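You operate a simulated robot arm through the tools that you are given. There is no shell and no other tool.

Carry out the task below with a simulated two-armed robot. There is one attempt and no reset: what you move stays moved.

JOB
Run the green trainer's engine fast until the fan comes on, then back to idle and key off.
Fine: The fan must come on by itself: leave the blue switch at AUTO. Leave the other controls and parts alone.

Only the result counts: the job must be done as asked and must still hold three seconds after the hand-in. Knocking over, shifting, dropping, spilling or breaking anything else fails it.

ROBOT AND FRAMES
Two 6-joint arms with fingered hands on one trunk that stands fixed in place. Base frame: the origin is at the foot of the trunk, x ahead of it, y to its left, z up. Units: m, rad, N and s.
The left shoulder is at [0.07, 0.191, 0.883], the right one opposite. With the tool pointing down near the work surface each hand reaches from about 0.42 to 0.86 m from the base axis, measured 20 degrees to its own side. Payload 4.7 kg a hand.
Tool frame (each hand has its own): the origin (TCP) lies between the finger pads and is the grasp point; the fingertips stand 0.036 m ahead of it; z points along the fingers, y is the line along which they close. The gripper opens to 0.12 m; its body begins 0.042 m behind the TCP. The gripper is a hand of 5 fingers: y runs from the thumb to the fingers, the wrist lies at [-0.018, -0.113, -0.198] in the tool frame.
Orientation is told as [roll, pitch, yaw] about the base's x, y, z axes, in that order, counted from this pose: with the fingers straight down and the wrist toward the robot, the tool's x, y and z point along [0, 1, 0], [1, 0, 0] and [0, 0, -1] of the base frame.

CONTROLS
- The arms move only by the tool arm_command. It takes "left_deltas", "right_deltas" or both (then of equal length, played together; a hand with none holds still); each is a list that holds one entry, the list of rows, each a list of 6 numbers: the turn, a rotation vector about the tool's x, y, z in rad, then the shift along the tool's x, y, z in m. In form: [[[ax, ay, az, tx, ty, tz], ...]]. A call has 1 to 20 rows; each row is the pose to reach, as a shift and turn from the pose commanded when the call began, along the tool's axes at that moment. Each row takes 0.2 s and may step no farther than 0.05 m and 0.15 rad from the row before; otherwise, the whole call is refused. Where a pose cannot be reached the arm comes as near as it can. A force on the tool above 40 N (or 10 N above the force at the start of the call, whichever is more), or a blocked arm, ends the call early, and 0.2 s more pass. In this call time passes only in rows, and 0.2 s behind the last. The reply holds the time, the measured pose of the TCP, the force on the tool along the base axes, the opening and the grip force, in the units named above and with some noise, with the torque about the TCP (base axes, N m) and any sound that the robot's microphone picked up.
- Cameras (640 x 400 px; columns grow to the right, rows downward): "scene" is now at [0.125, 0.0502, 1.1681]; the picture's right is [0.55, -0.83, 0.00], its down [0.01, 0.00, -1.00] and it looks along [0.83, 0.55, 0.01] (base axes); focal length 302 px, centre (320, 200). "left" rides on the left gripper at [-0.072, -0.091, -0.143] in its tool frame; the picture's right is [-0.80, -0.28, 0.53], its down [0.53, -0.73, 0.42] and it looks along [0.27, 0.62, 0.74] (tool axes); focal length 234 px, centre (320, 200). "right" rides on the right gripper at [0.073, -0.091, -0.143] in its tool frame; the picture's right is [-0.80, 0.28, -0.53], its down [-0.53, -0.73, 0.42] and it looks along [-0.27, 0.62, 0.74] (tool axes); focal length 234 px, centre (320, 200).
- get_image(camera): a new picture of that camera. No time passes.
- move_column(by): slides the trunk up (or, below 0, down) by that many m; the arms and the scene camera ride with it, the base frame stays. It gives what a move gives, with no picture.
- curl_fingers(index, middle, ring, little, thumb_bend, thumb_turn, hand): sets how far each is bent, from 0 (flat) to 1 (curled in); at 0.3 the hand is open as for a grip, at 0.7 the pads meet at the TCP. One left out holds its place. A second passes; each finger stops where it meets its share of the squeeze, and holds until it gets a number again. It is the only way to open and close the hand. It gives what a move gives, with no picture; readings hold the bend of each and the force on index, middle, ring, little, thumb and palm. thumb_turn goes from beside the hand (0) to across from the fingers (1), as for a grip.
- turn_head(pan, tilt): turns the head with the scene camera to pan (to the left, within 1.501 rad either way) and tilt (down, from -0.506 to 1.204), counted from straight ahead of the robot. It gives what a move gives.
- probe_pixels(camera, pixels): for up to 12 pixels [column, row] of the newest picture of that camera ("zoom" is the newest enlarged one), the place [x, y, z] in the base frame of the surface seen there, good to about 0.002 m. No time passes.
- zoom(camera, box): a new picture of the part [left, top, right, bottom] of that camera's present view, enlarged. No time passes.
- sign_off(): hands the job in; it is judged then, once.

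Leave the grippers open and the arms clear of the work at the hand-in unless told otherwise.

The tools are called after "Emit:" as name(argument=value, ...) on one line, values as JSON. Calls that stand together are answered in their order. arm_command: Moves the arms, as the interface text tells. Its arguments: {"type":"object","properties":{"left_deltas":{"type":"array"},"right_deltas":{"type":"array"}},"required":[]} The other tools are called the same way: move_column (by) moves the trunk up or down; curl_fingers (index, middle, ring, little, thumb_bend, thumb_turn, hand) moves the fingers one by one; turn_head (pan, tilt) turns the head that bears the scene camera; get_image (camera) takes a picture; probe_pixels (camera, pixels) gives the place of the surface under pixels of a picture; zoom (camera, box) takes an enlarged picture of a part of a camera's view; sign_off () hands the job in.

At the start:

```text
time: 0.0
left_tool_pos: [0.3479, 0.4768, 1.2087]
left_ee_rot: [0.0, 0.002, 0.0]
left_force: [0.2, 0.1, 0.8]
left_moment: [-0.05, -0.02, 0.04]
left_width: 0.1194
left_gripper_force: 0.0
left_shape: jaw
left_bend: [0.3, 0.3, 0.3, 0.3, 0.3, 0.98]
left_finger forces: [0.0, 0.1, 0.0, 0.0, 0.0, 0.1]
right_tool_pos: [0.7065, 0.0539, 1.1747]
right_ee_rot: [0.0, 0.0, 0.001]
right_force: [-0.4, 0.0, -0.3]
right_moment: [-0.02, 0.01, -0.04]
right_width: 0.1194
right_gripper_force: 0.0
right_shape: jaw
right_bend: [0.3, 0.3, 0.3, 0.3, 0.3, 0.98]
right_finger forces: [0.1, 0.0, 0.0, 0.1, 0.0, 0.0]
trunk travel left (down, up): [-0.36, 0.58]
head pan, tilt (commanded): [0.585, -0.009]
```

scene: 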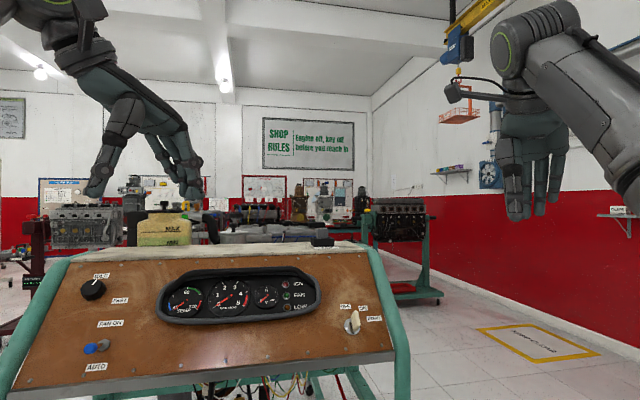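
right: 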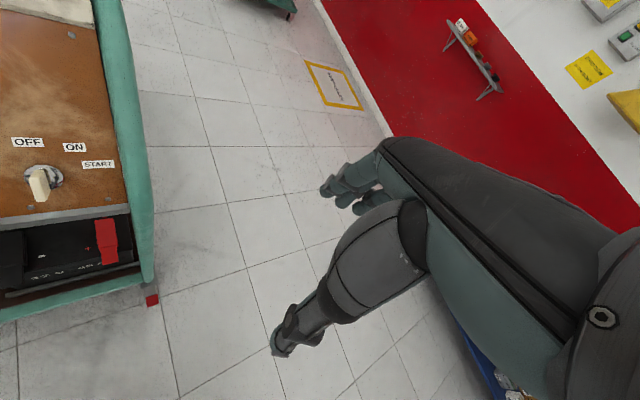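
left: 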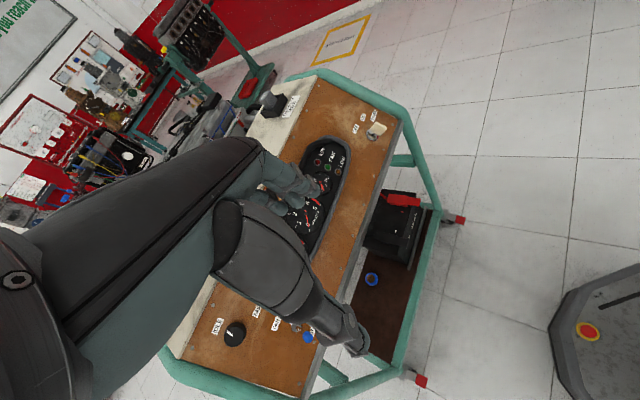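

I see the green-framed trainer with an orange-brown panel: a black knob at about (93,290) top left, a blue switch at (90,348), gauges in the middle and a key at (352,322). I'll take enlarged pictures of these to read the labels.

Emit:
zoom(camera="scene", box=[60, 260, 160, 380])

Emit:
zoom(camera="scene", box=[150, 260, 330, 340])

Emit:
zoom(camera="scene", box=[320, 290, 400, 345])

```text
3.33 times, centred on (110, 320) of scene
```

zoom: 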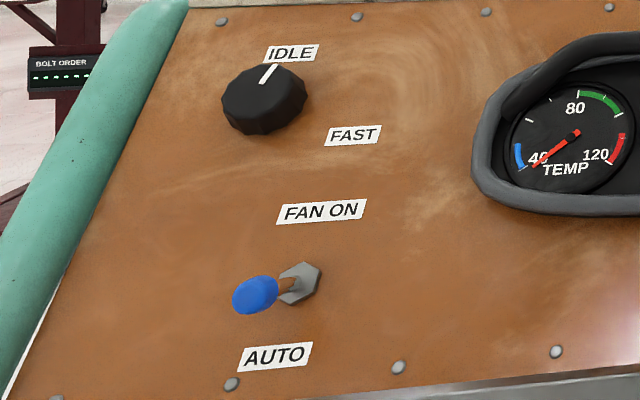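

```text
3.56 times, centred on (240, 300) of scene
```

zoom: 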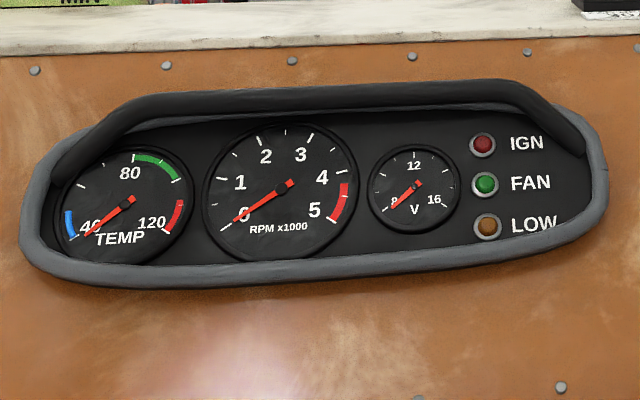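

```text
7.27 times, centred on (360, 318) of scene
```

zoom: 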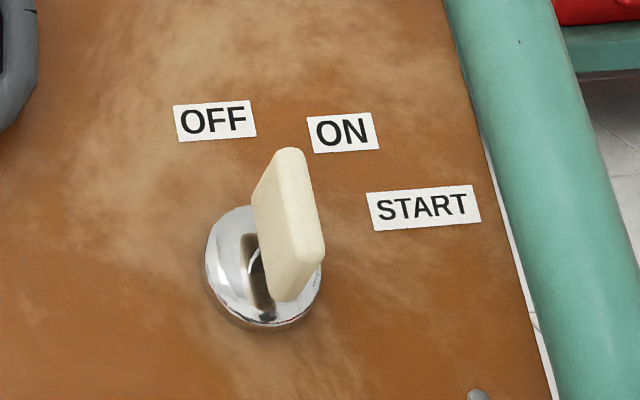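

The knob is at IDLE, the blue toggle looks like it's at AUTO, the temperature is at 40, rpm 0 and all lamps are dark. Next I tilt the head down a bit to see the whole trainer.

Emit:
turn_head(pan=0.585, tilt=0.45)

Emit:
get_image(camera="scene")

```text
time: 0.9
left_tool_pos: [0.3475, 0.4771, 1.207]
left_ee_rot: [0.001, -0.001, 0.0]
left_force: [0.6, 0.4, -0.3]
left_moment: [-0.01, -0.02, -0.02]
left_width: 0.1197
left_gripper_force: 0.1
left_shape: jaw
left_bend: [0.3, 0.3, 0.3, 0.3, 0.3, 0.98]
left_finger forces: [0.1, 0.1, 0.1, 0.1, 0.0, 0.0]
right_tool_pos: [0.7058, 0.0539, 1.1746]
right_ee_rot: [0.0, 0.0, -0.001]
right_force: [0.2, 0.1, -0.7]
right_moment: [0.0, -0.01, 0.0]
right_width: 0.1197
right_gripper_force: 0.1
right_shape: jaw
right_bend: [0.3, 0.3, 0.3, 0.3, 0.3, 0.98]
right_finger forces: [0.0, 0.0, 0.0, 0.0, 0.1, 0.0]
trunk travel left (down, up): [-0.36, 0.58]
head pan, tilt (commanded): [0.585, 0.45]
```

```text
taken
```

scene: 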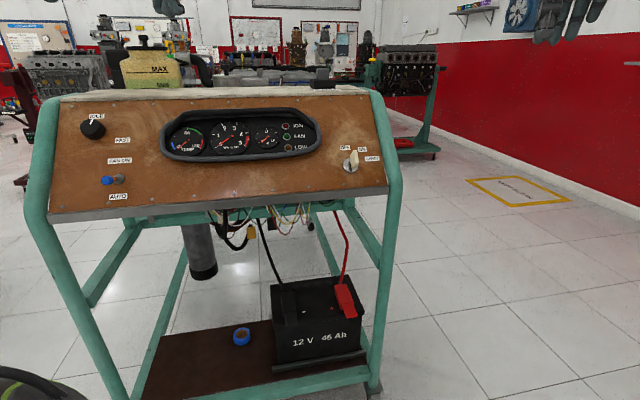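

The trainer's lower shelf has a 12 V battery with two leads and a blue ring at (242,337). I'll zoom in on the battery, the back of the trainer and the panel and probe the key, knob and switch.

Emit:
zoom(camera="scene", box=[180, 190, 400, 390])

Emit:
zoom(camera="scene", box=[60, 0, 380, 200])

Emit:
zoom(camera="scene", box=[320, 130, 400, 185])

Emit:
probe_pixels(camera="zoom", pixels=[[280, 190], [300, 250], [260, 300], [240, 250], [200, 330], [100, 100], [500, 330], [40, 380], [560, 100], [215, 120], [340, 130], [420, 210]])

```text
2.00 times, centred on (290, 290) of scene
```

zoom: 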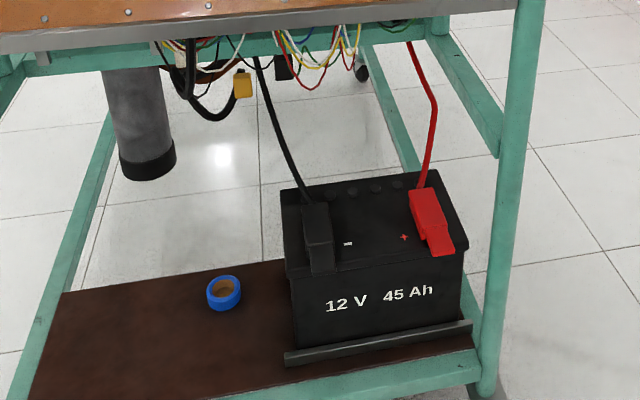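

```text
2.00 times, centred on (220, 100) of scene
```

zoom: 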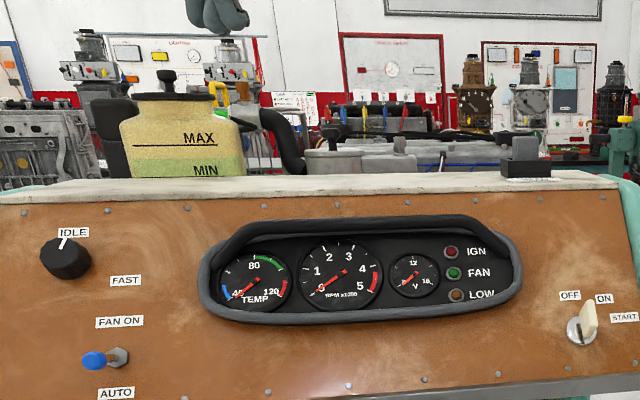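

```text
7.27 times, centred on (360, 158) of scene
```

zoom: 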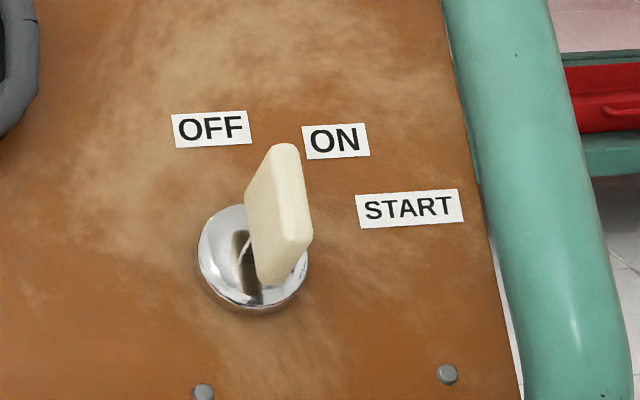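

```text
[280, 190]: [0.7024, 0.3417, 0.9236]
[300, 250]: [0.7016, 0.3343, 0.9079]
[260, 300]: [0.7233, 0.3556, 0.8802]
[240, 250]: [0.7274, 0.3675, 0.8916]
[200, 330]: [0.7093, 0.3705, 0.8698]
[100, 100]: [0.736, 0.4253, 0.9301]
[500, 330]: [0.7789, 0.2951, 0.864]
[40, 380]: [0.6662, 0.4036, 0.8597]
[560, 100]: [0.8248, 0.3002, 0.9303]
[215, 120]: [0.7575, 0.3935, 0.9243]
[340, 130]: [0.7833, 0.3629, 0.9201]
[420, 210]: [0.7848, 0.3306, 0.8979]
```

The key bow stands about 5 cm off the panel and stays upright, near OFF. Now I'll zoom in on the left part of the panel and probe the knob, its labels and the toggle.

Emit:
zoom(camera="scene", box=[60, 100, 180, 210])

Emit:
probe_pixels(camera="scene", pixels=[[93, 129], [86, 130], [100, 130], [93, 122], [93, 136], [96, 116], [122, 140], [107, 180], [119, 180], [119, 161], [118, 197], [80, 155]])

```text
3.64 times, centred on (120, 155) of scene
```

zoom: 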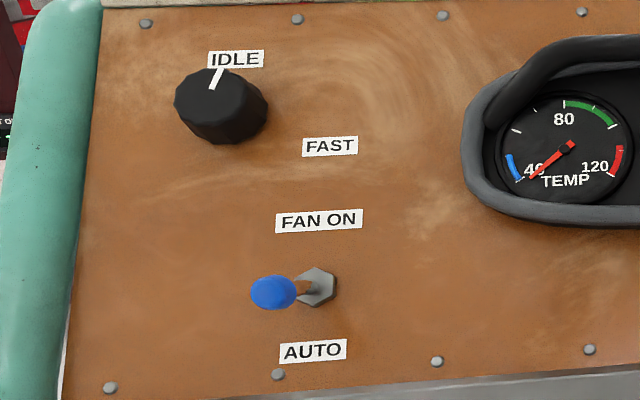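

```text
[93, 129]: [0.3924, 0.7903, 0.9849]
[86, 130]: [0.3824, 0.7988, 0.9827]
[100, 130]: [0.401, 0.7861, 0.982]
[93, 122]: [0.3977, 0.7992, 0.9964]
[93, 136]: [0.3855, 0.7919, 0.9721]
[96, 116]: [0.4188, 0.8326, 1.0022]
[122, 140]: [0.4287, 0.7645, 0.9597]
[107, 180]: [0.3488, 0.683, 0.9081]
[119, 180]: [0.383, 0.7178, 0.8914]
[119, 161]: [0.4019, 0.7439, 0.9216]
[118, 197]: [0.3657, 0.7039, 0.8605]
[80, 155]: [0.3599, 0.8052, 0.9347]
```

The blue toggle's tip sits below its nut (AUTO side), and the knob's mark is near IDLE. Before moving, I want to see the left hand's finger layout, so I turn the head toward the left hand.

Emit:
turn_head(pan=1.05, tilt=0.05)

Emit:
get_image(camera="scene")

Emit:
get_image(camera="left")

```text
time: 1.8
left_tool_pos: [0.3475, 0.4761, 1.2076]
left_ee_rot: [0.0, 0.0, -0.001]
left_force: [0.0, -0.1, -0.5]
left_moment: [0.01, 0.0, -0.03]
left_width: 0.1194
left_gripper_force: 0.1
left_shape: jaw
left_bend: [0.3, 0.3, 0.3, 0.3, 0.3, 0.98]
left_finger forces: [0.0, 0.1, 0.0, 0.0, 0.0, 0.0]
right_tool_pos: [0.7054, 0.0538, 1.1749]
right_ee_rot: [-0.001, 0.001, 0.0]
right_force: [0.2, 0.0, -0.6]
right_moment: [-0.01, 0.0, 0.01]
right_width: 0.1195
right_gripper_force: 0.2
right_shape: jaw
right_bend: [0.3, 0.3, 0.3, 0.3, 0.3, 0.98]
right_finger forces: [0.0, 0.1, 0.0, 0.1, 0.1, 0.0]
trunk travel left (down, up): [-0.36, 0.58]
head pan, tilt (commanded): [1.051, 0.051]
```

```text
taken
```

scene: 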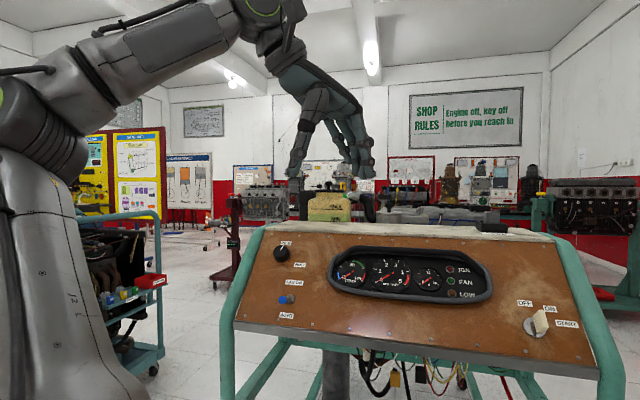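

```text
taken
```

left: 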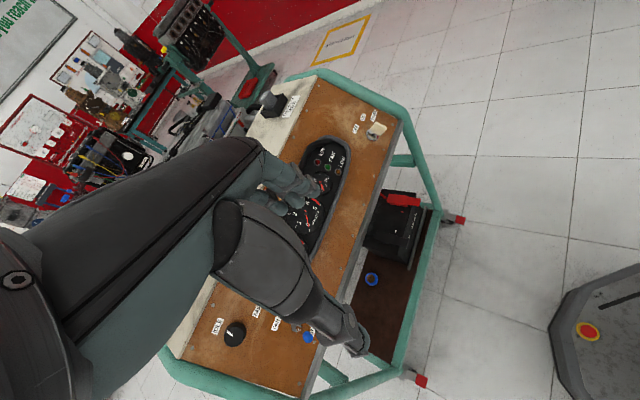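

The left hand is at (330,130) in the scene picture. I'll zoom in on it and probe finger and thumb tips.

Emit:
zoom(camera="scene", box=[260, 50, 400, 200])

Emit:
probe_pixels(camera="scene", pixels=[[295, 172], [293, 182], [300, 150], [312, 105], [350, 172], [362, 172], [368, 165], [365, 140], [352, 120], [340, 125], [320, 80], [290, 60]])

Emit:
zoom(camera="left", box=[180, 120, 400, 380])

```text
2.67 times, centred on (330, 125) of scene
```

zoom: 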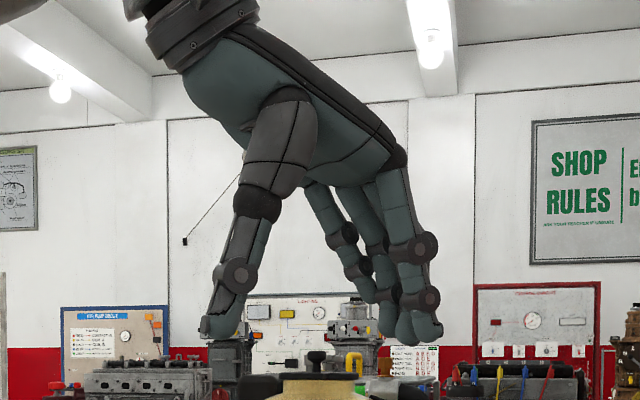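

```text
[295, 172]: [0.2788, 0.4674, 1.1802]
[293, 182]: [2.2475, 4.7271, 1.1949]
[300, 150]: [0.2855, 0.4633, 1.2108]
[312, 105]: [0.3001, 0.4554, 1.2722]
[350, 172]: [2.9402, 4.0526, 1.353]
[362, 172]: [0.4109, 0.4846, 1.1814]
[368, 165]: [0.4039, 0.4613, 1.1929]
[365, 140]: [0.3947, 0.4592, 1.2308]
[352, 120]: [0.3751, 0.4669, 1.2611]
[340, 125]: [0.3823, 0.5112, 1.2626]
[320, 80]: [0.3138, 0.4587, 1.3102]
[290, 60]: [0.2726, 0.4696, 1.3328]
```

```text
1.54 times, centred on (290, 250) of left
```

zoom: 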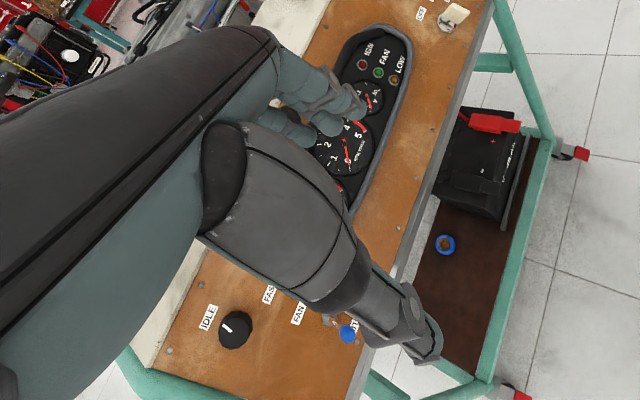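

The thumb is at tool y≈-0.068, the index and middle fingers lie opposite it, with ring and little further along +x. The right wrist camera also sees the key at (40,180), so I'll zoom in there and probe it for the lock axis.

Emit:
get_image(camera="right")

Emit:
zoom(camera="right", box=[0, 125, 125, 215])

Emit:
probe_pixels(camera="right", pixels=[[38, 178], [33, 174], [45, 176], [40, 195], [55, 178], [28, 170], [60, 172], [28, 142], [75, 147], [98, 164], [100, 190], [44, 165]])

```text
taken
```

right: 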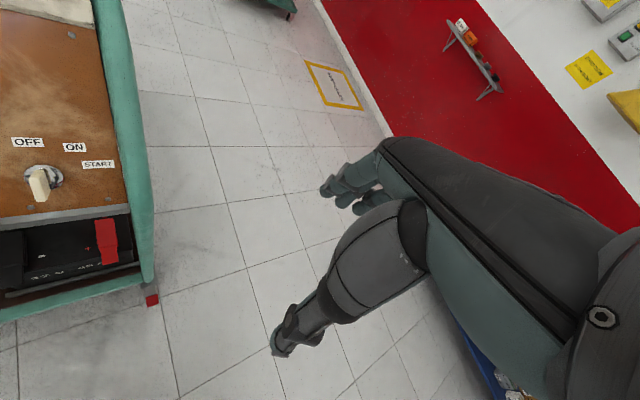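

```text
4.44 times, centred on (62, 170) of right
```

zoom: 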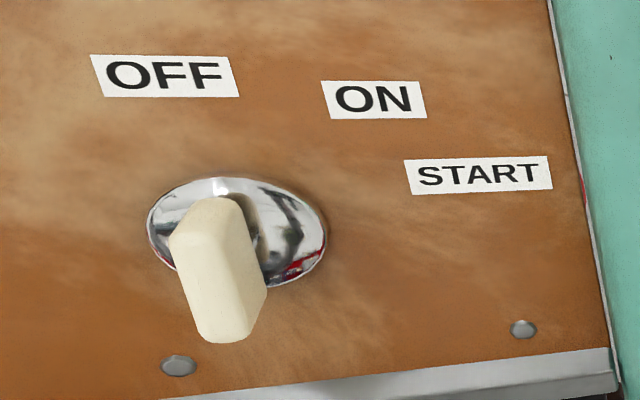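

```text
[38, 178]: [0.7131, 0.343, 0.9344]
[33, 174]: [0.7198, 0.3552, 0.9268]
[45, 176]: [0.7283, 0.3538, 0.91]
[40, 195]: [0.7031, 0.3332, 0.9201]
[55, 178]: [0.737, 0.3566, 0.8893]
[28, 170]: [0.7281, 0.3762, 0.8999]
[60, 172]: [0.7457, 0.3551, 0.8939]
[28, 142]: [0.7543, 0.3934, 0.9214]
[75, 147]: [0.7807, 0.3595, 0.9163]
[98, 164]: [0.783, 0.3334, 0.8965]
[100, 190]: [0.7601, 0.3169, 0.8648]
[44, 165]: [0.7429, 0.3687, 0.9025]
```

I'll probe more finely in this enlarged picture: bezel edges and the key's face corners.

Emit:
probe_pixels(camera="zoom", pixels=[[153, 228], [321, 240], [240, 182], [280, 281], [185, 240], [205, 330], [240, 330], [258, 295], [215, 235], [210, 208], [190, 280], [235, 280]])

```text
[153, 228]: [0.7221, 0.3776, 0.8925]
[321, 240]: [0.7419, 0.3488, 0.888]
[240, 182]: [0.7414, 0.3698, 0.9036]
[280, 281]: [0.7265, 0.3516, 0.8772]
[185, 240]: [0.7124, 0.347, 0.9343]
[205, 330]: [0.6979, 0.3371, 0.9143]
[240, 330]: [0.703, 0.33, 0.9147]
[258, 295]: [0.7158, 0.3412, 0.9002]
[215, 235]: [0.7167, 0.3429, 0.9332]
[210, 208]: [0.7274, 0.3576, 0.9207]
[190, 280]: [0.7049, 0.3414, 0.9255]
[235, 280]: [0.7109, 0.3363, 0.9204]
```

The key sits at panel-vertical (OFF), about 1 cm thick and 3 cm wide, with its outer edge 5.5 cm off the panel. I want the right arm out of the way first, so I look to the right to check the space there.

Emit:
turn_head(pan=-0.45, tilt=0.3)

Emit:
get_image(camera="scene")

```text
time: 3.4
left_tool_pos: [0.3472, 0.4767, 1.2073]
left_ee_rot: [0.0, -0.001, 0.0]
left_force: [0.2, 0.2, -0.7]
left_moment: [0.01, -0.03, -0.02]
left_width: 0.1198
left_gripper_force: 0.1
left_shape: jaw
left_bend: [0.3, 0.3, 0.3, 0.3, 0.3, 0.98]
left_finger forces: [0.1, 0.0, 0.0, 0.0, 0.1, 0.0]
right_tool_pos: [0.7053, 0.0544, 1.1761]
right_ee_rot: [-0.001, -0.001, 0.001]
right_force: [-0.1, -0.2, 0.3]
right_moment: [0.0, -0.01, 0.02]
right_width: 0.1194
right_gripper_force: 0.0
right_shape: jaw
right_bend: [0.3, 0.3, 0.3, 0.3, 0.3, 0.98]
right_finger forces: [0.0, 0.0, 0.1, 0.0, 0.1, 0.0]
trunk travel left (down, up): [-0.36, 0.58]
head pan, tilt (commanded): [-0.45, 0.3]
```

```text
taken
```

scene: 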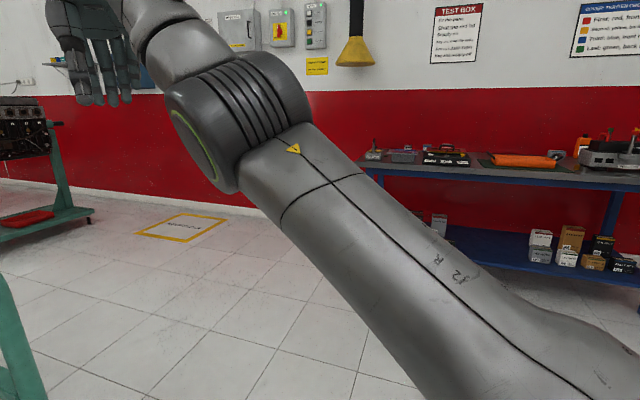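

The space to the right is free (the bench is far away). I move the right hand about 0.25 m to the right and 0.1 m back to clear the key area.

Emit:
arm_command(right_deltas=[[[0, 0, 0, -0.045, -0.018, 0], [0, 0, 0, -0.09, -0.036, 0], [0, 0, 0, -0.135, -0.054, 0], [0, 0, 0, -0.18, -0.072, 0], [0, 0, 0, -0.225, -0.09, 0], [0, 0, 0, -0.26, -0.105, 0]]])

Emit:
turn_head(pan=0.7, tilt=0.3)

```text
time: 4.8
left_tool_pos: [0.3462, 0.4765, 1.208]
left_ee_rot: [-0.001, 0.0, 0.001]
left_force: [1.0, -0.2, 0.6]
left_moment: [-0.01, 0.02, -0.01]
left_width: 0.1195
left_gripper_force: 0.2
left_shape: jaw
left_bend: [0.3, 0.3, 0.3, 0.3, 0.3, 0.98]
left_finger forces: [0.1, 0.1, 0.0, 0.1, 0.0, 0.0]
right_tool_pos: [0.7093, -0.1543, 1.2598]
right_ee_rot: [-0.001, 0.0, 0.0]
right_force: [-0.3, -0.1, 1.4]
right_moment: [0.04, 0.02, -0.03]
right_width: 0.1196
right_gripper_force: 0.1
right_shape: jaw
right_bend: [0.3, 0.3, 0.3, 0.3, 0.3, 0.98]
right_finger forces: [0.1, 0.0, 0.0, 0.0, 0.0, 0.0]
right hand out of reach, approached as far as the arm can: row 1, 2, 3, 4, 5, 6
trunk travel left (down, up): [-0.36, 0.58]
head pan, tilt (commanded): [-0.45, 0.3]
```

```text
time: 6.2
left_tool_pos: [0.3479, 0.4779, 1.206]
left_ee_rot: [0.001, 0.001, 0.001]
left_force: [-0.2, 0.6, -0.2]
left_moment: [-0.04, -0.02, 0.0]
left_width: 0.1197
left_gripper_force: 0.0
left_shape: jaw
left_bend: [0.3, 0.3, 0.3, 0.3, 0.3, 0.98]
left_finger forces: [0.0, 0.0, 0.0, 0.1, 0.1, 0.0]
right_tool_pos: [0.7097, -0.154, 1.2587]
right_ee_rot: [0.0, 0.0, 0.001]
right_force: [0.1, 0.7, -0.5]
right_moment: [-0.03, 0.04, 0.0]
right_width: 0.1199
right_gripper_force: 0.1
right_shape: jaw
right_bend: [0.3, 0.3, 0.3, 0.3, 0.3, 0.98]
right_finger forces: [0.0, 0.0, 0.0, 0.0, 0.1, 0.0]
trunk travel left (down, up): [-0.36, 0.58]
head pan, tilt (commanded): [0.7, 0.3]
```

The right arm couldn't go back, but it moved right and up to y=-0.154, z=1.26, well away from the key. Next I bring the left hand in front of the key area, fingers facing the panel (palm-forward pose), at about [0.60, 0.25, 1.05], which is roughly 20 cm off the panel.

Emit:
arm_command(left_deltas=[[[-0.0986, 0.0408, -0.0922, -0.0284, 0.0316, 0.0196], [-0.1972, 0.0817, -0.1844, -0.0568, 0.0631, 0.0393], [-0.2958, 0.1225, -0.2766, -0.0851, 0.0947, 0.0589], [-0.3945, 0.1634, -0.3688, -0.1135, 0.1263, 0.0785], [-0.4931, 0.2042, -0.4609, -0.1419, 0.1578, 0.0981], [-0.5917, 0.245, -0.5531, -0.1703, 0.1894, 0.1178], [-0.6903, 0.2859, -0.6453, -0.1986, 0.2209, 0.1374], [-0.7889, 0.3267, -0.7375, -0.227, 0.2525, 0.157]]])

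Emit:
get_image(camera="scene")

Emit:
get_image(camera="left")

```text
time: 8.0
left_tool_pos: [0.4797, 0.4945, 1.0211]
left_ee_rot: [0.0, -0.821, 0.752]
left_force: [0.1, 0.1, 0.8]
left_moment: [-0.01, -0.03, -0.04]
left_width: 0.12
left_gripper_force: 0.0
left_shape: jaw
left_bend: [0.3, 0.3, 0.3, 0.3, 0.3, 0.98]
left_finger forces: [0.0, 0.1, 0.0, 0.1, 0.1, 0.1]
left hand out of reach, approached as far as the arm can: row 2, 3, 4, 5, 6, 7, 8
right_tool_pos: [0.7099, -0.1528, 1.2591]
right_ee_rot: [0.0, 0.0, 0.002]
right_force: [0.1, -0.8, 0.5]
right_moment: [-0.01, -0.05, -0.04]
right_width: 0.1199
right_gripper_force: 0.0
right_shape: jaw
right_bend: [0.3, 0.3, 0.3, 0.3, 0.3, 0.98]
right_finger forces: [0.0, 0.0, 0.1, 0.0, 0.0, 0.0]
trunk travel left (down, up): [-0.36, 0.58]
head pan, tilt (commanded): [0.7, 0.3]
```

```text
taken
```

scene: 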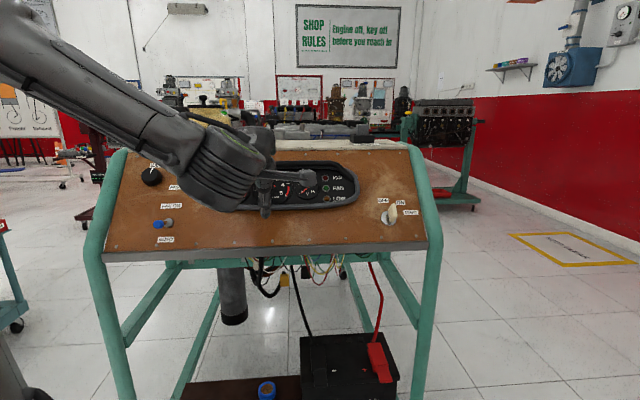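

```text
taken
```

left: 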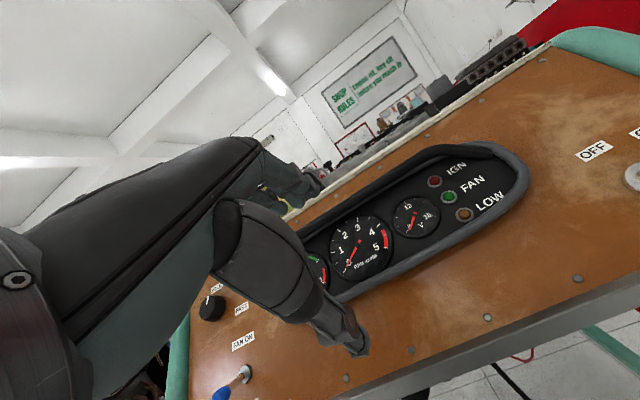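

The left hand has the palm-forward orientation, but stopped at [0.480, 0.495, 1.021], short of the target. I'll send a null move to see whether the commanded pose follows the reached one.

Emit:
arm_command(left_deltas=[[[0, 0, 0, 0, 0, 0]]])

```text
time: 8.4
left_tool_pos: [0.4806, 0.4958, 1.0214]
left_ee_rot: [0.001, -0.82, 0.75]
left_force: [0.0, -0.6, -0.2]
left_moment: [-0.01, 0.0, 0.0]
left_width: 0.1201
left_gripper_force: 0.1
left_shape: jaw
left_bend: [0.3, 0.3, 0.3, 0.3, 0.3, 0.98]
left_finger forces: [0.0, 0.1, 0.1, 0.0, 0.0, 0.0]
right_tool_pos: [0.7107, -0.1522, 1.2588]
right_ee_rot: [0.0, 0.001, 0.001]
right_force: [0.1, -1.1, 0.8]
right_moment: [-0.02, 0.03, 0.0]
right_width: 0.1196
right_gripper_force: 0.1
right_shape: jaw
right_bend: [0.3, 0.3, 0.3, 0.3, 0.3, 0.98]
right_finger forces: [0.0, 0.1, 0.0, 0.0, 0.0, 0.0]
trunk travel left (down, up): [-0.36, 0.58]
head pan, tilt (commanded): [0.7, 0.3]
```

The commanded pose follows the reached one. Now I try sliding the left hand along the panel to the right (tool -x) by 0.12 m, staying ~16 cm off the panel.

Emit:
arm_command(left_deltas=[[[0, 0, 0, -0.04, 0, 0], [0, 0, 0, -0.08, 0, 0], [0, 0, 0, -0.12, 0, 0]]])

```text
time: 9.2
left_tool_pos: [0.4965, 0.5132, 1.0224]
left_ee_rot: [0.001, -0.831, 0.783]
left_force: [-0.5, 0.3, -0.8]
left_moment: [-0.02, -0.02, 0.04]
left_width: 0.1199
left_gripper_force: 0.0
left_shape: jaw
left_bend: [0.3, 0.3, 0.3, 0.3, 0.3, 0.98]
left_finger forces: [0.1, 0.0, 0.1, 0.0, 0.0, 0.1]
left hand out of reach, approached as far as the arm can: row 1, 2, 3
right_tool_pos: [0.7093, -0.1531, 1.2596]
right_ee_rot: [0.002, 0.0, 0.0]
right_force: [0.0, 0.0, -0.5]
right_moment: [0.0, -0.01, 0.04]
right_width: 0.1196
right_gripper_force: 0.1
right_shape: jaw
right_bend: [0.3, 0.3, 0.3, 0.3, 0.3, 0.98]
right_finger forces: [0.1, 0.0, 0.0, 0.0, 0.1, 0.1]
trunk travel left (down, up): [-0.36, 0.58]
head pan, tilt (commanded): [0.7, 0.3]
```

Sliding right isn't possible in this pose; it appears to be a joint limit. I'll look at how the left arm is folded before trying another approach.

Emit:
turn_head(pan=1.3, tilt=0.2)

Emit:
get_image(camera="scene")

```text
time: 10.2
left_tool_pos: [0.4972, 0.5131, 1.0216]
left_ee_rot: [0.001, -0.833, 0.782]
left_force: [0.3, -0.2, 0.2]
left_moment: [0.02, 0.0, 0.01]
left_width: 0.1204
left_gripper_force: 0.1
left_shape: jaw
left_bend: [0.3, 0.3, 0.3, 0.3, 0.3, 0.98]
left_finger forces: [0.0, 0.1, 0.0, 0.0, 0.1, 0.0]
right_tool_pos: [0.7096, -0.1526, 1.2586]
right_ee_rot: [-0.002, 0.0, 0.001]
right_force: [0.1, -0.2, -0.4]
right_moment: [-0.01, 0.0, 0.0]
right_width: 0.1194
right_gripper_force: 0.0
right_shape: jaw
right_bend: [0.3, 0.3, 0.3, 0.3, 0.3, 0.98]
right_finger forces: [0.1, 0.0, 0.1, 0.0, 0.0, 0.0]
trunk travel left (down, up): [-0.36, 0.58]
head pan, tilt (commanded): [1.3, 0.201]
```

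```text
taken
```

scene: 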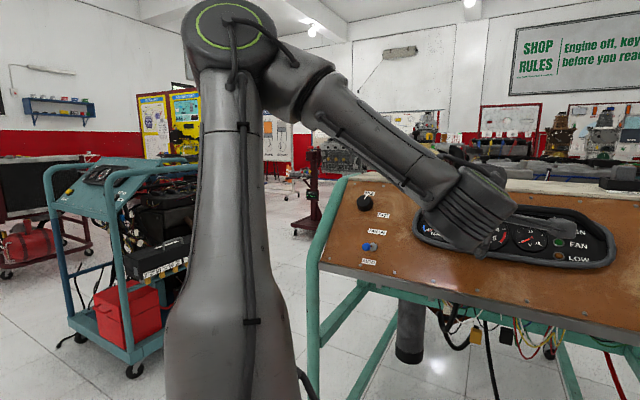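

I'll probe points on the left arm (elbow cap, upper arm, forearm, wrist) to understand its geometry.

Emit:
probe_pixels(camera="scene", pixels=[[240, 45], [235, 140], [235, 250], [235, 340], [315, 80], [300, 95], [340, 110], [400, 160], [440, 200], [465, 215], [480, 235], [540, 225]])

```text
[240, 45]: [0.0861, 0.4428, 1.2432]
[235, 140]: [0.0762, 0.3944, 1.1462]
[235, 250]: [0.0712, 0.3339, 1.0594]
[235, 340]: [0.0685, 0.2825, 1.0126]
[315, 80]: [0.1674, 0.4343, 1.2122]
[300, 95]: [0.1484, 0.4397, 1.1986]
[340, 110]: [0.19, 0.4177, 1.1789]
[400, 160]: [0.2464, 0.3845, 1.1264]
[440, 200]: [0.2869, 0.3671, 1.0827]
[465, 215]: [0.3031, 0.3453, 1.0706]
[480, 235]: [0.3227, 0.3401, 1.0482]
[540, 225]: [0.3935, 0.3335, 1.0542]
```

The left arm's elbow is high and outboard, so reaching across to the key in that pose is limited. I'll try the right hand for the key instead: bring it palm-forward to about [0.65, 0.28, 1.00], ~17 cm off the panel in front of the key.

Emit:
arm_command(right_deltas=[[[-0.0717, 0.0297, -0.067, 0.0391, -0.0057, 0.0234], [-0.1434, 0.0594, -0.1341, 0.0782, -0.0115, 0.0467], [-0.2152, 0.0891, -0.2011, 0.1173, -0.0172, 0.0701], [-0.2869, 0.1188, -0.2682, 0.1564, -0.0229, 0.0935], [-0.3586, 0.1485, -0.3352, 0.1955, -0.0286, 0.1168], [-0.4303, 0.1782, -0.4023, 0.2345, -0.0344, 0.1402], [-0.502, 0.2079, -0.4693, 0.2736, -0.0401, 0.1635], [-0.5737, 0.2376, -0.5364, 0.3127, -0.0458, 0.1869], [-0.6455, 0.2673, -0.6034, 0.3518, -0.0515, 0.2103], [-0.7172, 0.297, -0.6705, 0.3909, -0.0573, 0.2336], [-0.7889, 0.3267, -0.7375, 0.43, -0.063, 0.257]]])

Emit:
turn_head(pan=0.5, tilt=0.3)

Emit:
get_image(camera="scene")

Emit:
get_image(camera="right")

```text
time: 12.6
left_tool_pos: [0.4985, 0.513, 1.0225]
left_ee_rot: [0.001, -0.834, 0.782]
left_force: [1.3, -0.3, 0.8]
left_moment: [0.03, 0.0, 0.02]
left_width: 0.1201
left_gripper_force: 0.2
left_shape: jaw
left_bend: [0.3, 0.3, 0.3, 0.3, 0.3, 0.98]
left_finger forces: [0.0, 0.1, 0.0, 0.1, 0.1, 0.0]
right_tool_pos: [0.661, 0.2668, 1.0094]
right_ee_rot: [0.0, -0.832, 0.786]
right_force: [0.0, 0.0, 0.4]
right_moment: [0.01, 0.01, 0.04]
right_width: 0.1195
right_gripper_force: 0.1
right_shape: jaw
right_bend: [0.3, 0.3, 0.3, 0.3, 0.3, 0.98]
right_finger forces: [0.1, 0.0, 0.0, 0.0, 0.0, 0.0]
right hand out of reach, approached as far as the arm can: row 1, 2, 3, 4, 11
trunk travel left (down, up): [-0.36, 0.58]
head pan, tilt (commanded): [1.3, 0.201]
```

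```text
time: 13.7
left_tool_pos: [0.4966, 0.5134, 1.0208]
left_ee_rot: [0.001, -0.834, 0.784]
left_force: [-0.1, 0.6, 0.6]
left_moment: [0.02, 0.01, -0.01]
left_width: 0.1201
left_gripper_force: 0.0
left_shape: jaw
left_bend: [0.3, 0.3, 0.3, 0.3, 0.3, 0.98]
left_finger forces: [0.1, 0.1, 0.0, 0.0, 0.1, 0.0]
right_tool_pos: [0.6602, 0.2659, 1.0096]
right_ee_rot: [0.001, -0.833, 0.783]
right_force: [-0.8, 0.4, -0.6]
right_moment: [0.0, -0.01, -0.03]
right_width: 0.1196
right_gripper_force: 0.0
right_shape: jaw
right_bend: [0.3, 0.3, 0.3, 0.3, 0.3, 0.98]
right_finger forces: [0.0, 0.0, 0.0, 0.0, 0.0, 0.1]
trunk travel left (down, up): [-0.36, 0.58]
head pan, tilt (commanded): [0.499, 0.3]
```

```text
taken
```

scene: 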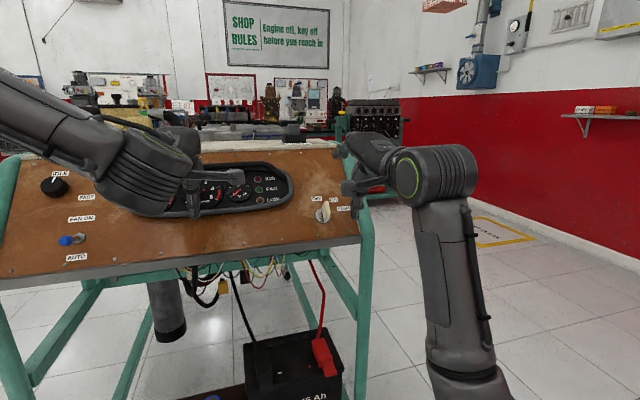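

```text
taken
```

right: 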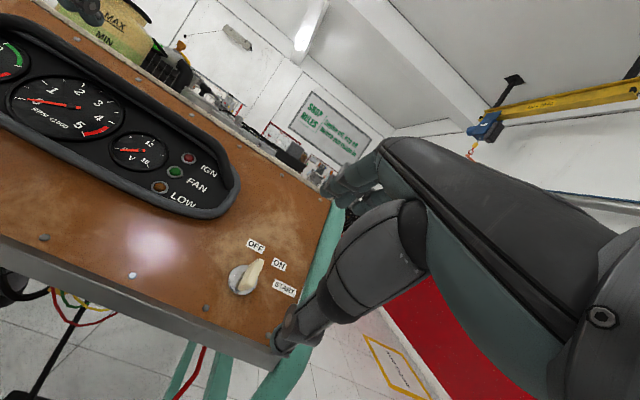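

The right hand is now palm-forward in front of the key and nearly at the target, so I'll use this arm for the key. Next I roll it 90° counter-clockwise about the finger direction so thumb and fingers straddle the key's flat sides, centring over the lock at ~14 cm off the panel.

Emit:
arm_command(right_deltas=[[[0, 0, -0.1428, 0.0016, -0.0006, 0.0031], [0, 0, -0.2856, 0.0032, -0.0013, 0.0061], [0, 0, -0.4284, 0.0048, -0.0019, 0.0092], [0, 0, -0.5712, 0.0064, -0.0025, 0.0123], [0, 0, -0.714, 0.008, -0.0032, 0.0154], [0, 0, -0.8568, 0.0095, -0.0038, 0.0184], [0, 0, -0.9996, 0.0111, -0.0045, 0.0215], [0, 0, -1.1424, 0.0127, -0.0051, 0.0246], [0, 0, -1.2852, 0.0143, -0.0057, 0.0277], [0, 0, -1.428, 0.0159, -0.0064, 0.0307], [0, 0, -1.5708, 0.0175, -0.007, 0.0338]]])

Emit:
get_image(camera="scene")

Emit:
get_image(camera="right")

```text
time: 16.1
left_tool_pos: [0.4969, 0.5125, 1.0216]
left_ee_rot: [0.0, -0.832, 0.784]
left_force: [0.2, -1.3, 0.2]
left_moment: [0.02, 0.04, 0.02]
left_width: 0.1197
left_gripper_force: 0.1
left_shape: jaw
left_bend: [0.3, 0.3, 0.3, 0.3, 0.3, 0.98]
left_finger forces: [0.0, 0.0, 0.0, 0.0, 0.0, 0.0]
right_tool_pos: [0.6623, 0.2934, 0.9828]
right_ee_rot: [-0.836, 0.0, 2.359]
right_force: [0.0, -0.5, 1.0]
right_moment: [0.01, 0.0, 0.03]
right_width: 0.12
right_gripper_force: 0.0
right_shape: jaw
right_bend: [0.3, 0.3, 0.3, 0.3, 0.3, 0.98]
right_finger forces: [0.0, 0.0, 0.0, 0.0, 0.1, 0.0]
trunk travel left (down, up): [-0.36, 0.58]
head pan, tilt (commanded): [0.499, 0.3]
```

```text
taken
```

scene: 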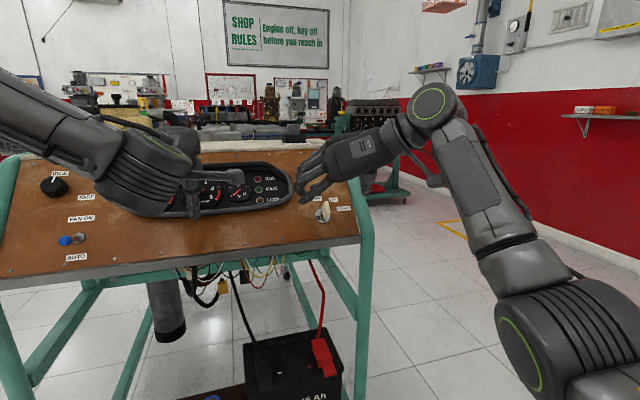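

```text
taken
```

right: 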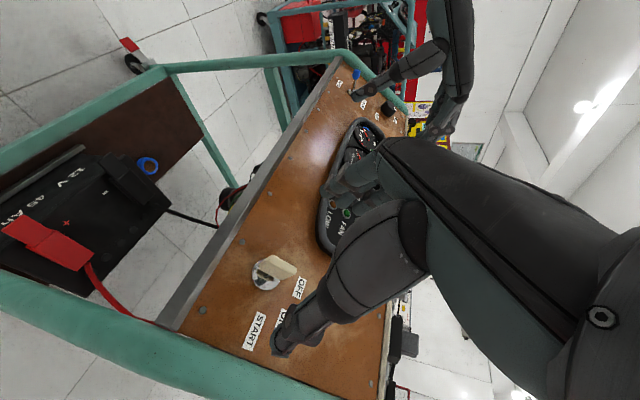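

The roll worked: thumb on the right, fingers on the left of the key, orientation [-0.836, 0, 2.359]. I'll zoom in on the hand and probe the finger tips, thumb tip and the gauge hood's right end for clearance.

Emit:
zoom(camera="scene", box=[240, 110, 440, 240])

Emit:
probe_pixels(camera="zoom", pixels=[[160, 240], [140, 270], [205, 285], [225, 240], [190, 180], [390, 210], [470, 230], [260, 320], [300, 160], [200, 130], [110, 205], [205, 210]])

Emit:
zoom(camera="right", box=[180, 100, 440, 370])

```text
3.08 times, centred on (340, 175) of scene
```

zoom: 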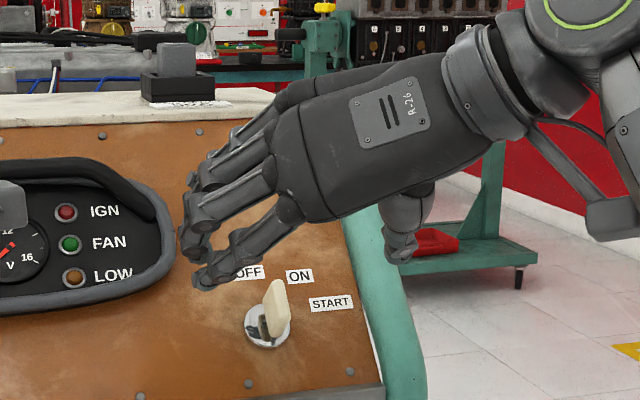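

```text
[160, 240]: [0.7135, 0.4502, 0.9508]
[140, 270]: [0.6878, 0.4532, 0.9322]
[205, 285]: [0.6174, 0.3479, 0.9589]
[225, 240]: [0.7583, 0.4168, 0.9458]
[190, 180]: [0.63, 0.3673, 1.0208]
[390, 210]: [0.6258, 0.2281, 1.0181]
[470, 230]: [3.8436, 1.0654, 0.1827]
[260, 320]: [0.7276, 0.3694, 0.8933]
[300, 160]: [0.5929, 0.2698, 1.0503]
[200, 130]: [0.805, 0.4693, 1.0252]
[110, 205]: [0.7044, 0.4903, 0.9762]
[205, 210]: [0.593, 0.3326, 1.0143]
```

```text
1.48 times, centred on (310, 235) of right
```

zoom: 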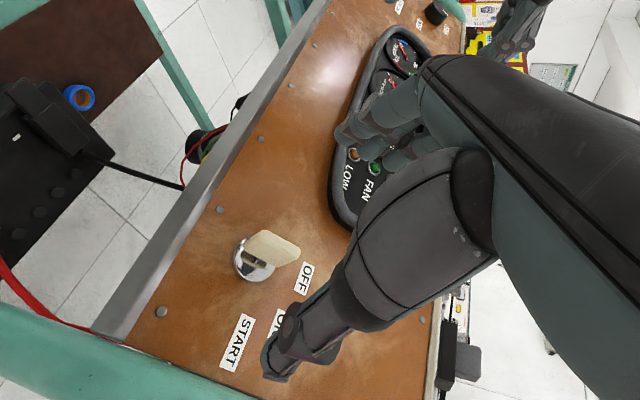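

Index is at tool x≈+0.013, the little finger at x≈-0.048 near the gauge hood, and the thumb near the frame tube. To gain clearance I pre-bend all right fingers and the thumb to 0.5 before descending.

Emit:
curl_fingers(hand="right", index=0.5, middle=0.5, ring=0.5, little=0.5, thumb_bend=0.5)

Emit:
zoom(camera="scene", box=[240, 110, 440, 240])

Emit:
zoom(camera="right", box=[180, 100, 440, 370])

```text
time: 17.1
left_tool_pos: [0.4963, 0.513, 1.0213]
left_ee_rot: [-0.001, -0.831, 0.784]
left_force: [0.1, -0.2, 0.9]
left_moment: [0.0, -0.02, 0.01]
left_width: 0.1201
left_gripper_force: 0.0
left_shape: jaw
left_bend: [0.3, 0.3, 0.3, 0.3, 0.3, 0.98]
left_finger forces: [0.1, 0.0, 0.0, 0.0, 0.0, 0.0]
right_tool_pos: [0.6622, 0.2932, 0.9826]
right_ee_rot: [-0.833, -0.002, 2.354]
right_force: [0.3, -0.5, 0.4]
right_moment: [-0.02, 0.0, 0.02]
right_width: 0.0635
right_gripper_force: 0.1
right_shape: fingers
right_bend: [0.5, 0.5, 0.5, 0.5, 0.5, 0.98]
right_finger forces: [0.0, 0.0, 0.1, 0.1, 0.1, 0.1]
trunk travel left (down, up): [-0.36, 0.58]
head pan, tilt (commanded): [0.499, 0.3]
```

```text
3.08 times, centred on (340, 175) of scene
```

zoom: 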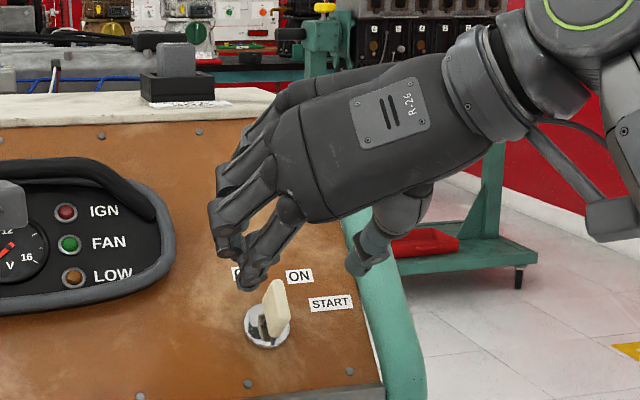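

```text
1.48 times, centred on (310, 235) of right
```

zoom: 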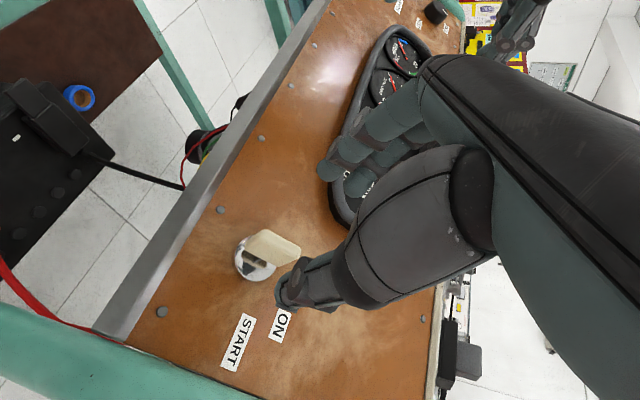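

The opening is now 0.0635 m. The TCP is on the lock axis (panel coordinates r=0.261, u=1.182), 14 cm off the panel. I descend 5 cm along the finger direction and check.

Emit:
arm_command(right_deltas=[[[0, 0, 0, -0.001, 0, 0.017], [0, 0, 0, -0.002, 0, 0.034], [0, 0, 0, -0.003, 0, 0.05]]])

Emit:
zoom(camera="right", box=[180, 100, 440, 370])

Emit:
zoom(camera="scene", box=[240, 130, 400, 240])

```text
time: 17.9
left_tool_pos: [0.4975, 0.5148, 1.0217]
left_ee_rot: [-0.002, -0.833, 0.783]
left_force: [0.5, -0.2, 0.1]
left_moment: [0.02, 0.0, 0.04]
left_width: 0.12
left_gripper_force: 0.0
left_shape: jaw
left_bend: [0.3, 0.3, 0.3, 0.3, 0.3, 0.98]
left_finger forces: [0.0, 0.0, 0.1, 0.0, 0.1, 0.0]
right_tool_pos: [0.6905, 0.3219, 0.9511]
right_ee_rot: [-0.832, 0.0, 2.355]
right_force: [-0.1, 0.7, 0.7]
right_moment: [-0.01, -0.04, 0.02]
right_width: 0.0634
right_gripper_force: 0.0
right_shape: fingers
right_bend: [0.5, 0.5, 0.5, 0.5, 0.5, 0.98]
right_finger forces: [0.0, 0.1, 0.1, 0.0, 0.0, 0.1]
trunk travel left (down, up): [-0.36, 0.58]
head pan, tilt (commanded): [0.499, 0.3]
```

```text
1.48 times, centred on (310, 235) of right
```

zoom: 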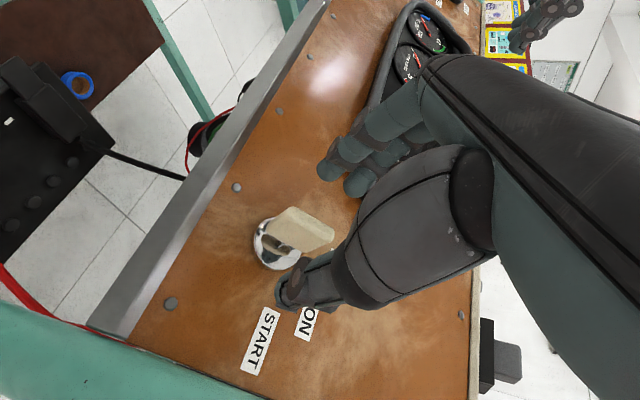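

```text
3.64 times, centred on (320, 185) of scene
```

zoom: 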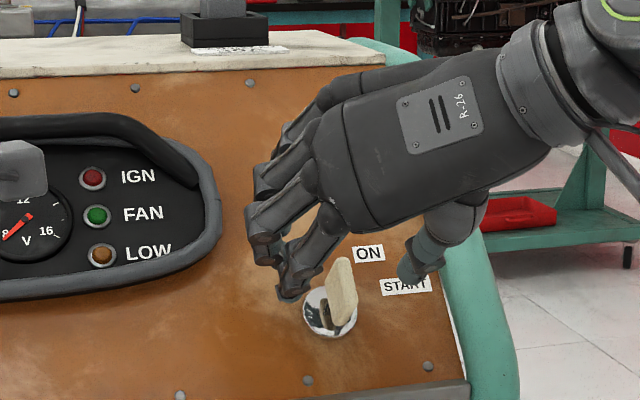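

The key lies midway between thumb and fingers. TCP is 9 cm off the panel; I descend another 4 cm so the pads reach the key bow.

Emit:
arm_command(right_deltas=[[[0, 0, 0, 0, 0, 0.014], [0, 0, 0, 0, 0, 0.028], [0, 0, 0, 0, 0, 0.04]]])

Emit:
zoom(camera="right", box=[220, 140, 420, 320])

Emit:
zoom(camera="scene", box=[270, 150, 390, 240])

```text
time: 18.7
left_tool_pos: [0.4961, 0.5128, 1.0214]
left_ee_rot: [-0.001, -0.833, 0.783]
left_force: [0.7, -0.3, -0.3]
left_moment: [0.03, 0.02, 0.0]
left_width: 0.1201
left_gripper_force: 0.0
left_shape: jaw
left_bend: [0.3, 0.3, 0.3, 0.3, 0.3, 0.98]
left_finger forces: [0.0, 0.0, 0.0, 0.0, 0.0, 0.1]
right_tool_pos: [0.7107, 0.3433, 0.9243]
right_ee_rot: [-0.835, 0.001, 2.354]
right_force: [0.5, 0.4, 0.0]
right_moment: [-0.01, -0.02, -0.02]
right_width: 0.0638
right_gripper_force: 0.0
right_shape: fingers
right_bend: [0.5, 0.5, 0.5, 0.5, 0.5, 0.98]
right_finger forces: [0.0, 0.0, 0.1, 0.0, 0.0, 0.0]
trunk travel left (down, up): [-0.36, 0.58]
head pan, tilt (commanded): [0.499, 0.3]
```

```text
2.22 times, centred on (320, 230) of right
```

zoom: 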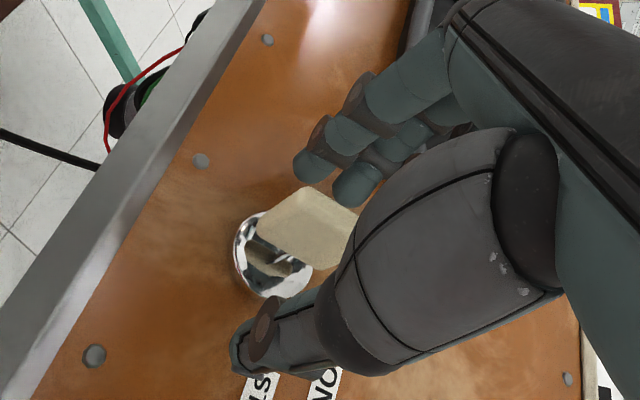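

```text
4.44 times, centred on (330, 195) of scene
```

zoom: 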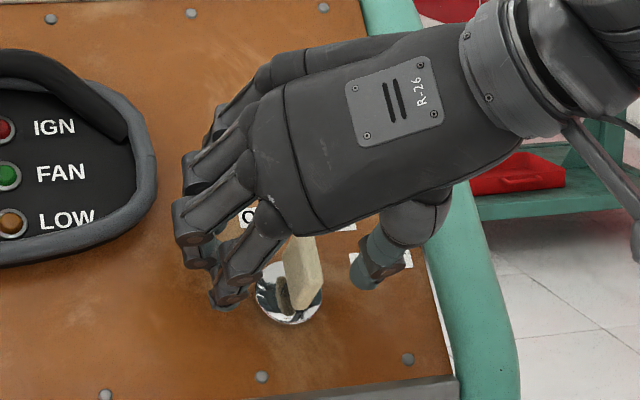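

The TCP is 5 cm off the panel and centred on the key (r=0.260). Now I close thumb, index and middle on the key's flat sides.

Emit:
curl_fingers(hand="right", index=0.75, middle=0.75, thumb_bend=0.75)

Emit:
zoom(camera="right", box=[220, 140, 420, 320])

Emit:
zoom(camera="scene", box=[270, 150, 390, 240])

```text
time: 19.7
left_tool_pos: [0.4964, 0.5152, 1.02]
left_ee_rot: [-0.002, -0.831, 0.783]
left_force: [0.3, 0.0, -0.2]
left_moment: [0.01, 0.03, -0.03]
left_width: 0.1202
left_gripper_force: 0.1
left_shape: jaw
left_bend: [0.3, 0.3, 0.3, 0.3, 0.3, 0.98]
left_finger forces: [0.0, 0.0, 0.0, 0.0, 0.0, 0.0]
right_tool_pos: [0.7107, 0.344, 0.9219]
right_ee_rot: [-0.832, 0.001, 2.356]
right_force: [3.5, 12.3, 0.3]
right_moment: [0.22, -0.11, 0.09]
right_width: 0.0081
right_gripper_force: 13.0
right_shape: fingers
right_bend: [0.72, 0.73, 0.5, 0.5, 0.71, 0.96]
right_finger forces: [11.3, 6.3, 0.0, 0.1, 8.8, 0.0]
trunk travel left (down, up): [-0.36, 0.58]
head pan, tilt (commanded): [0.499, 0.3]
```

```text
2.22 times, centred on (320, 230) of right
```

zoom: 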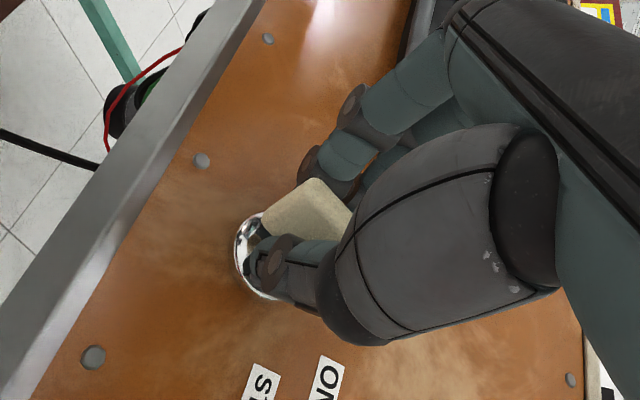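

```text
4.44 times, centred on (330, 195) of scene
```

zoom: 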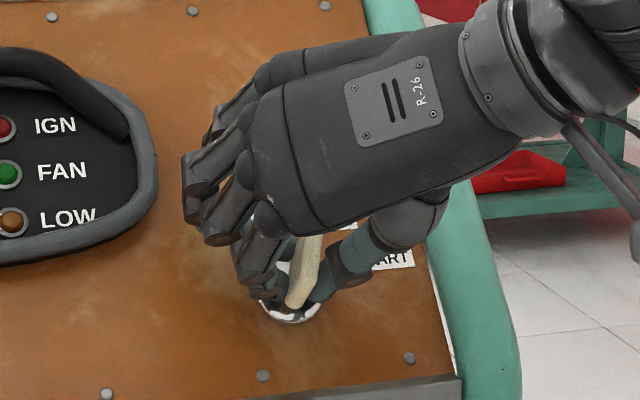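

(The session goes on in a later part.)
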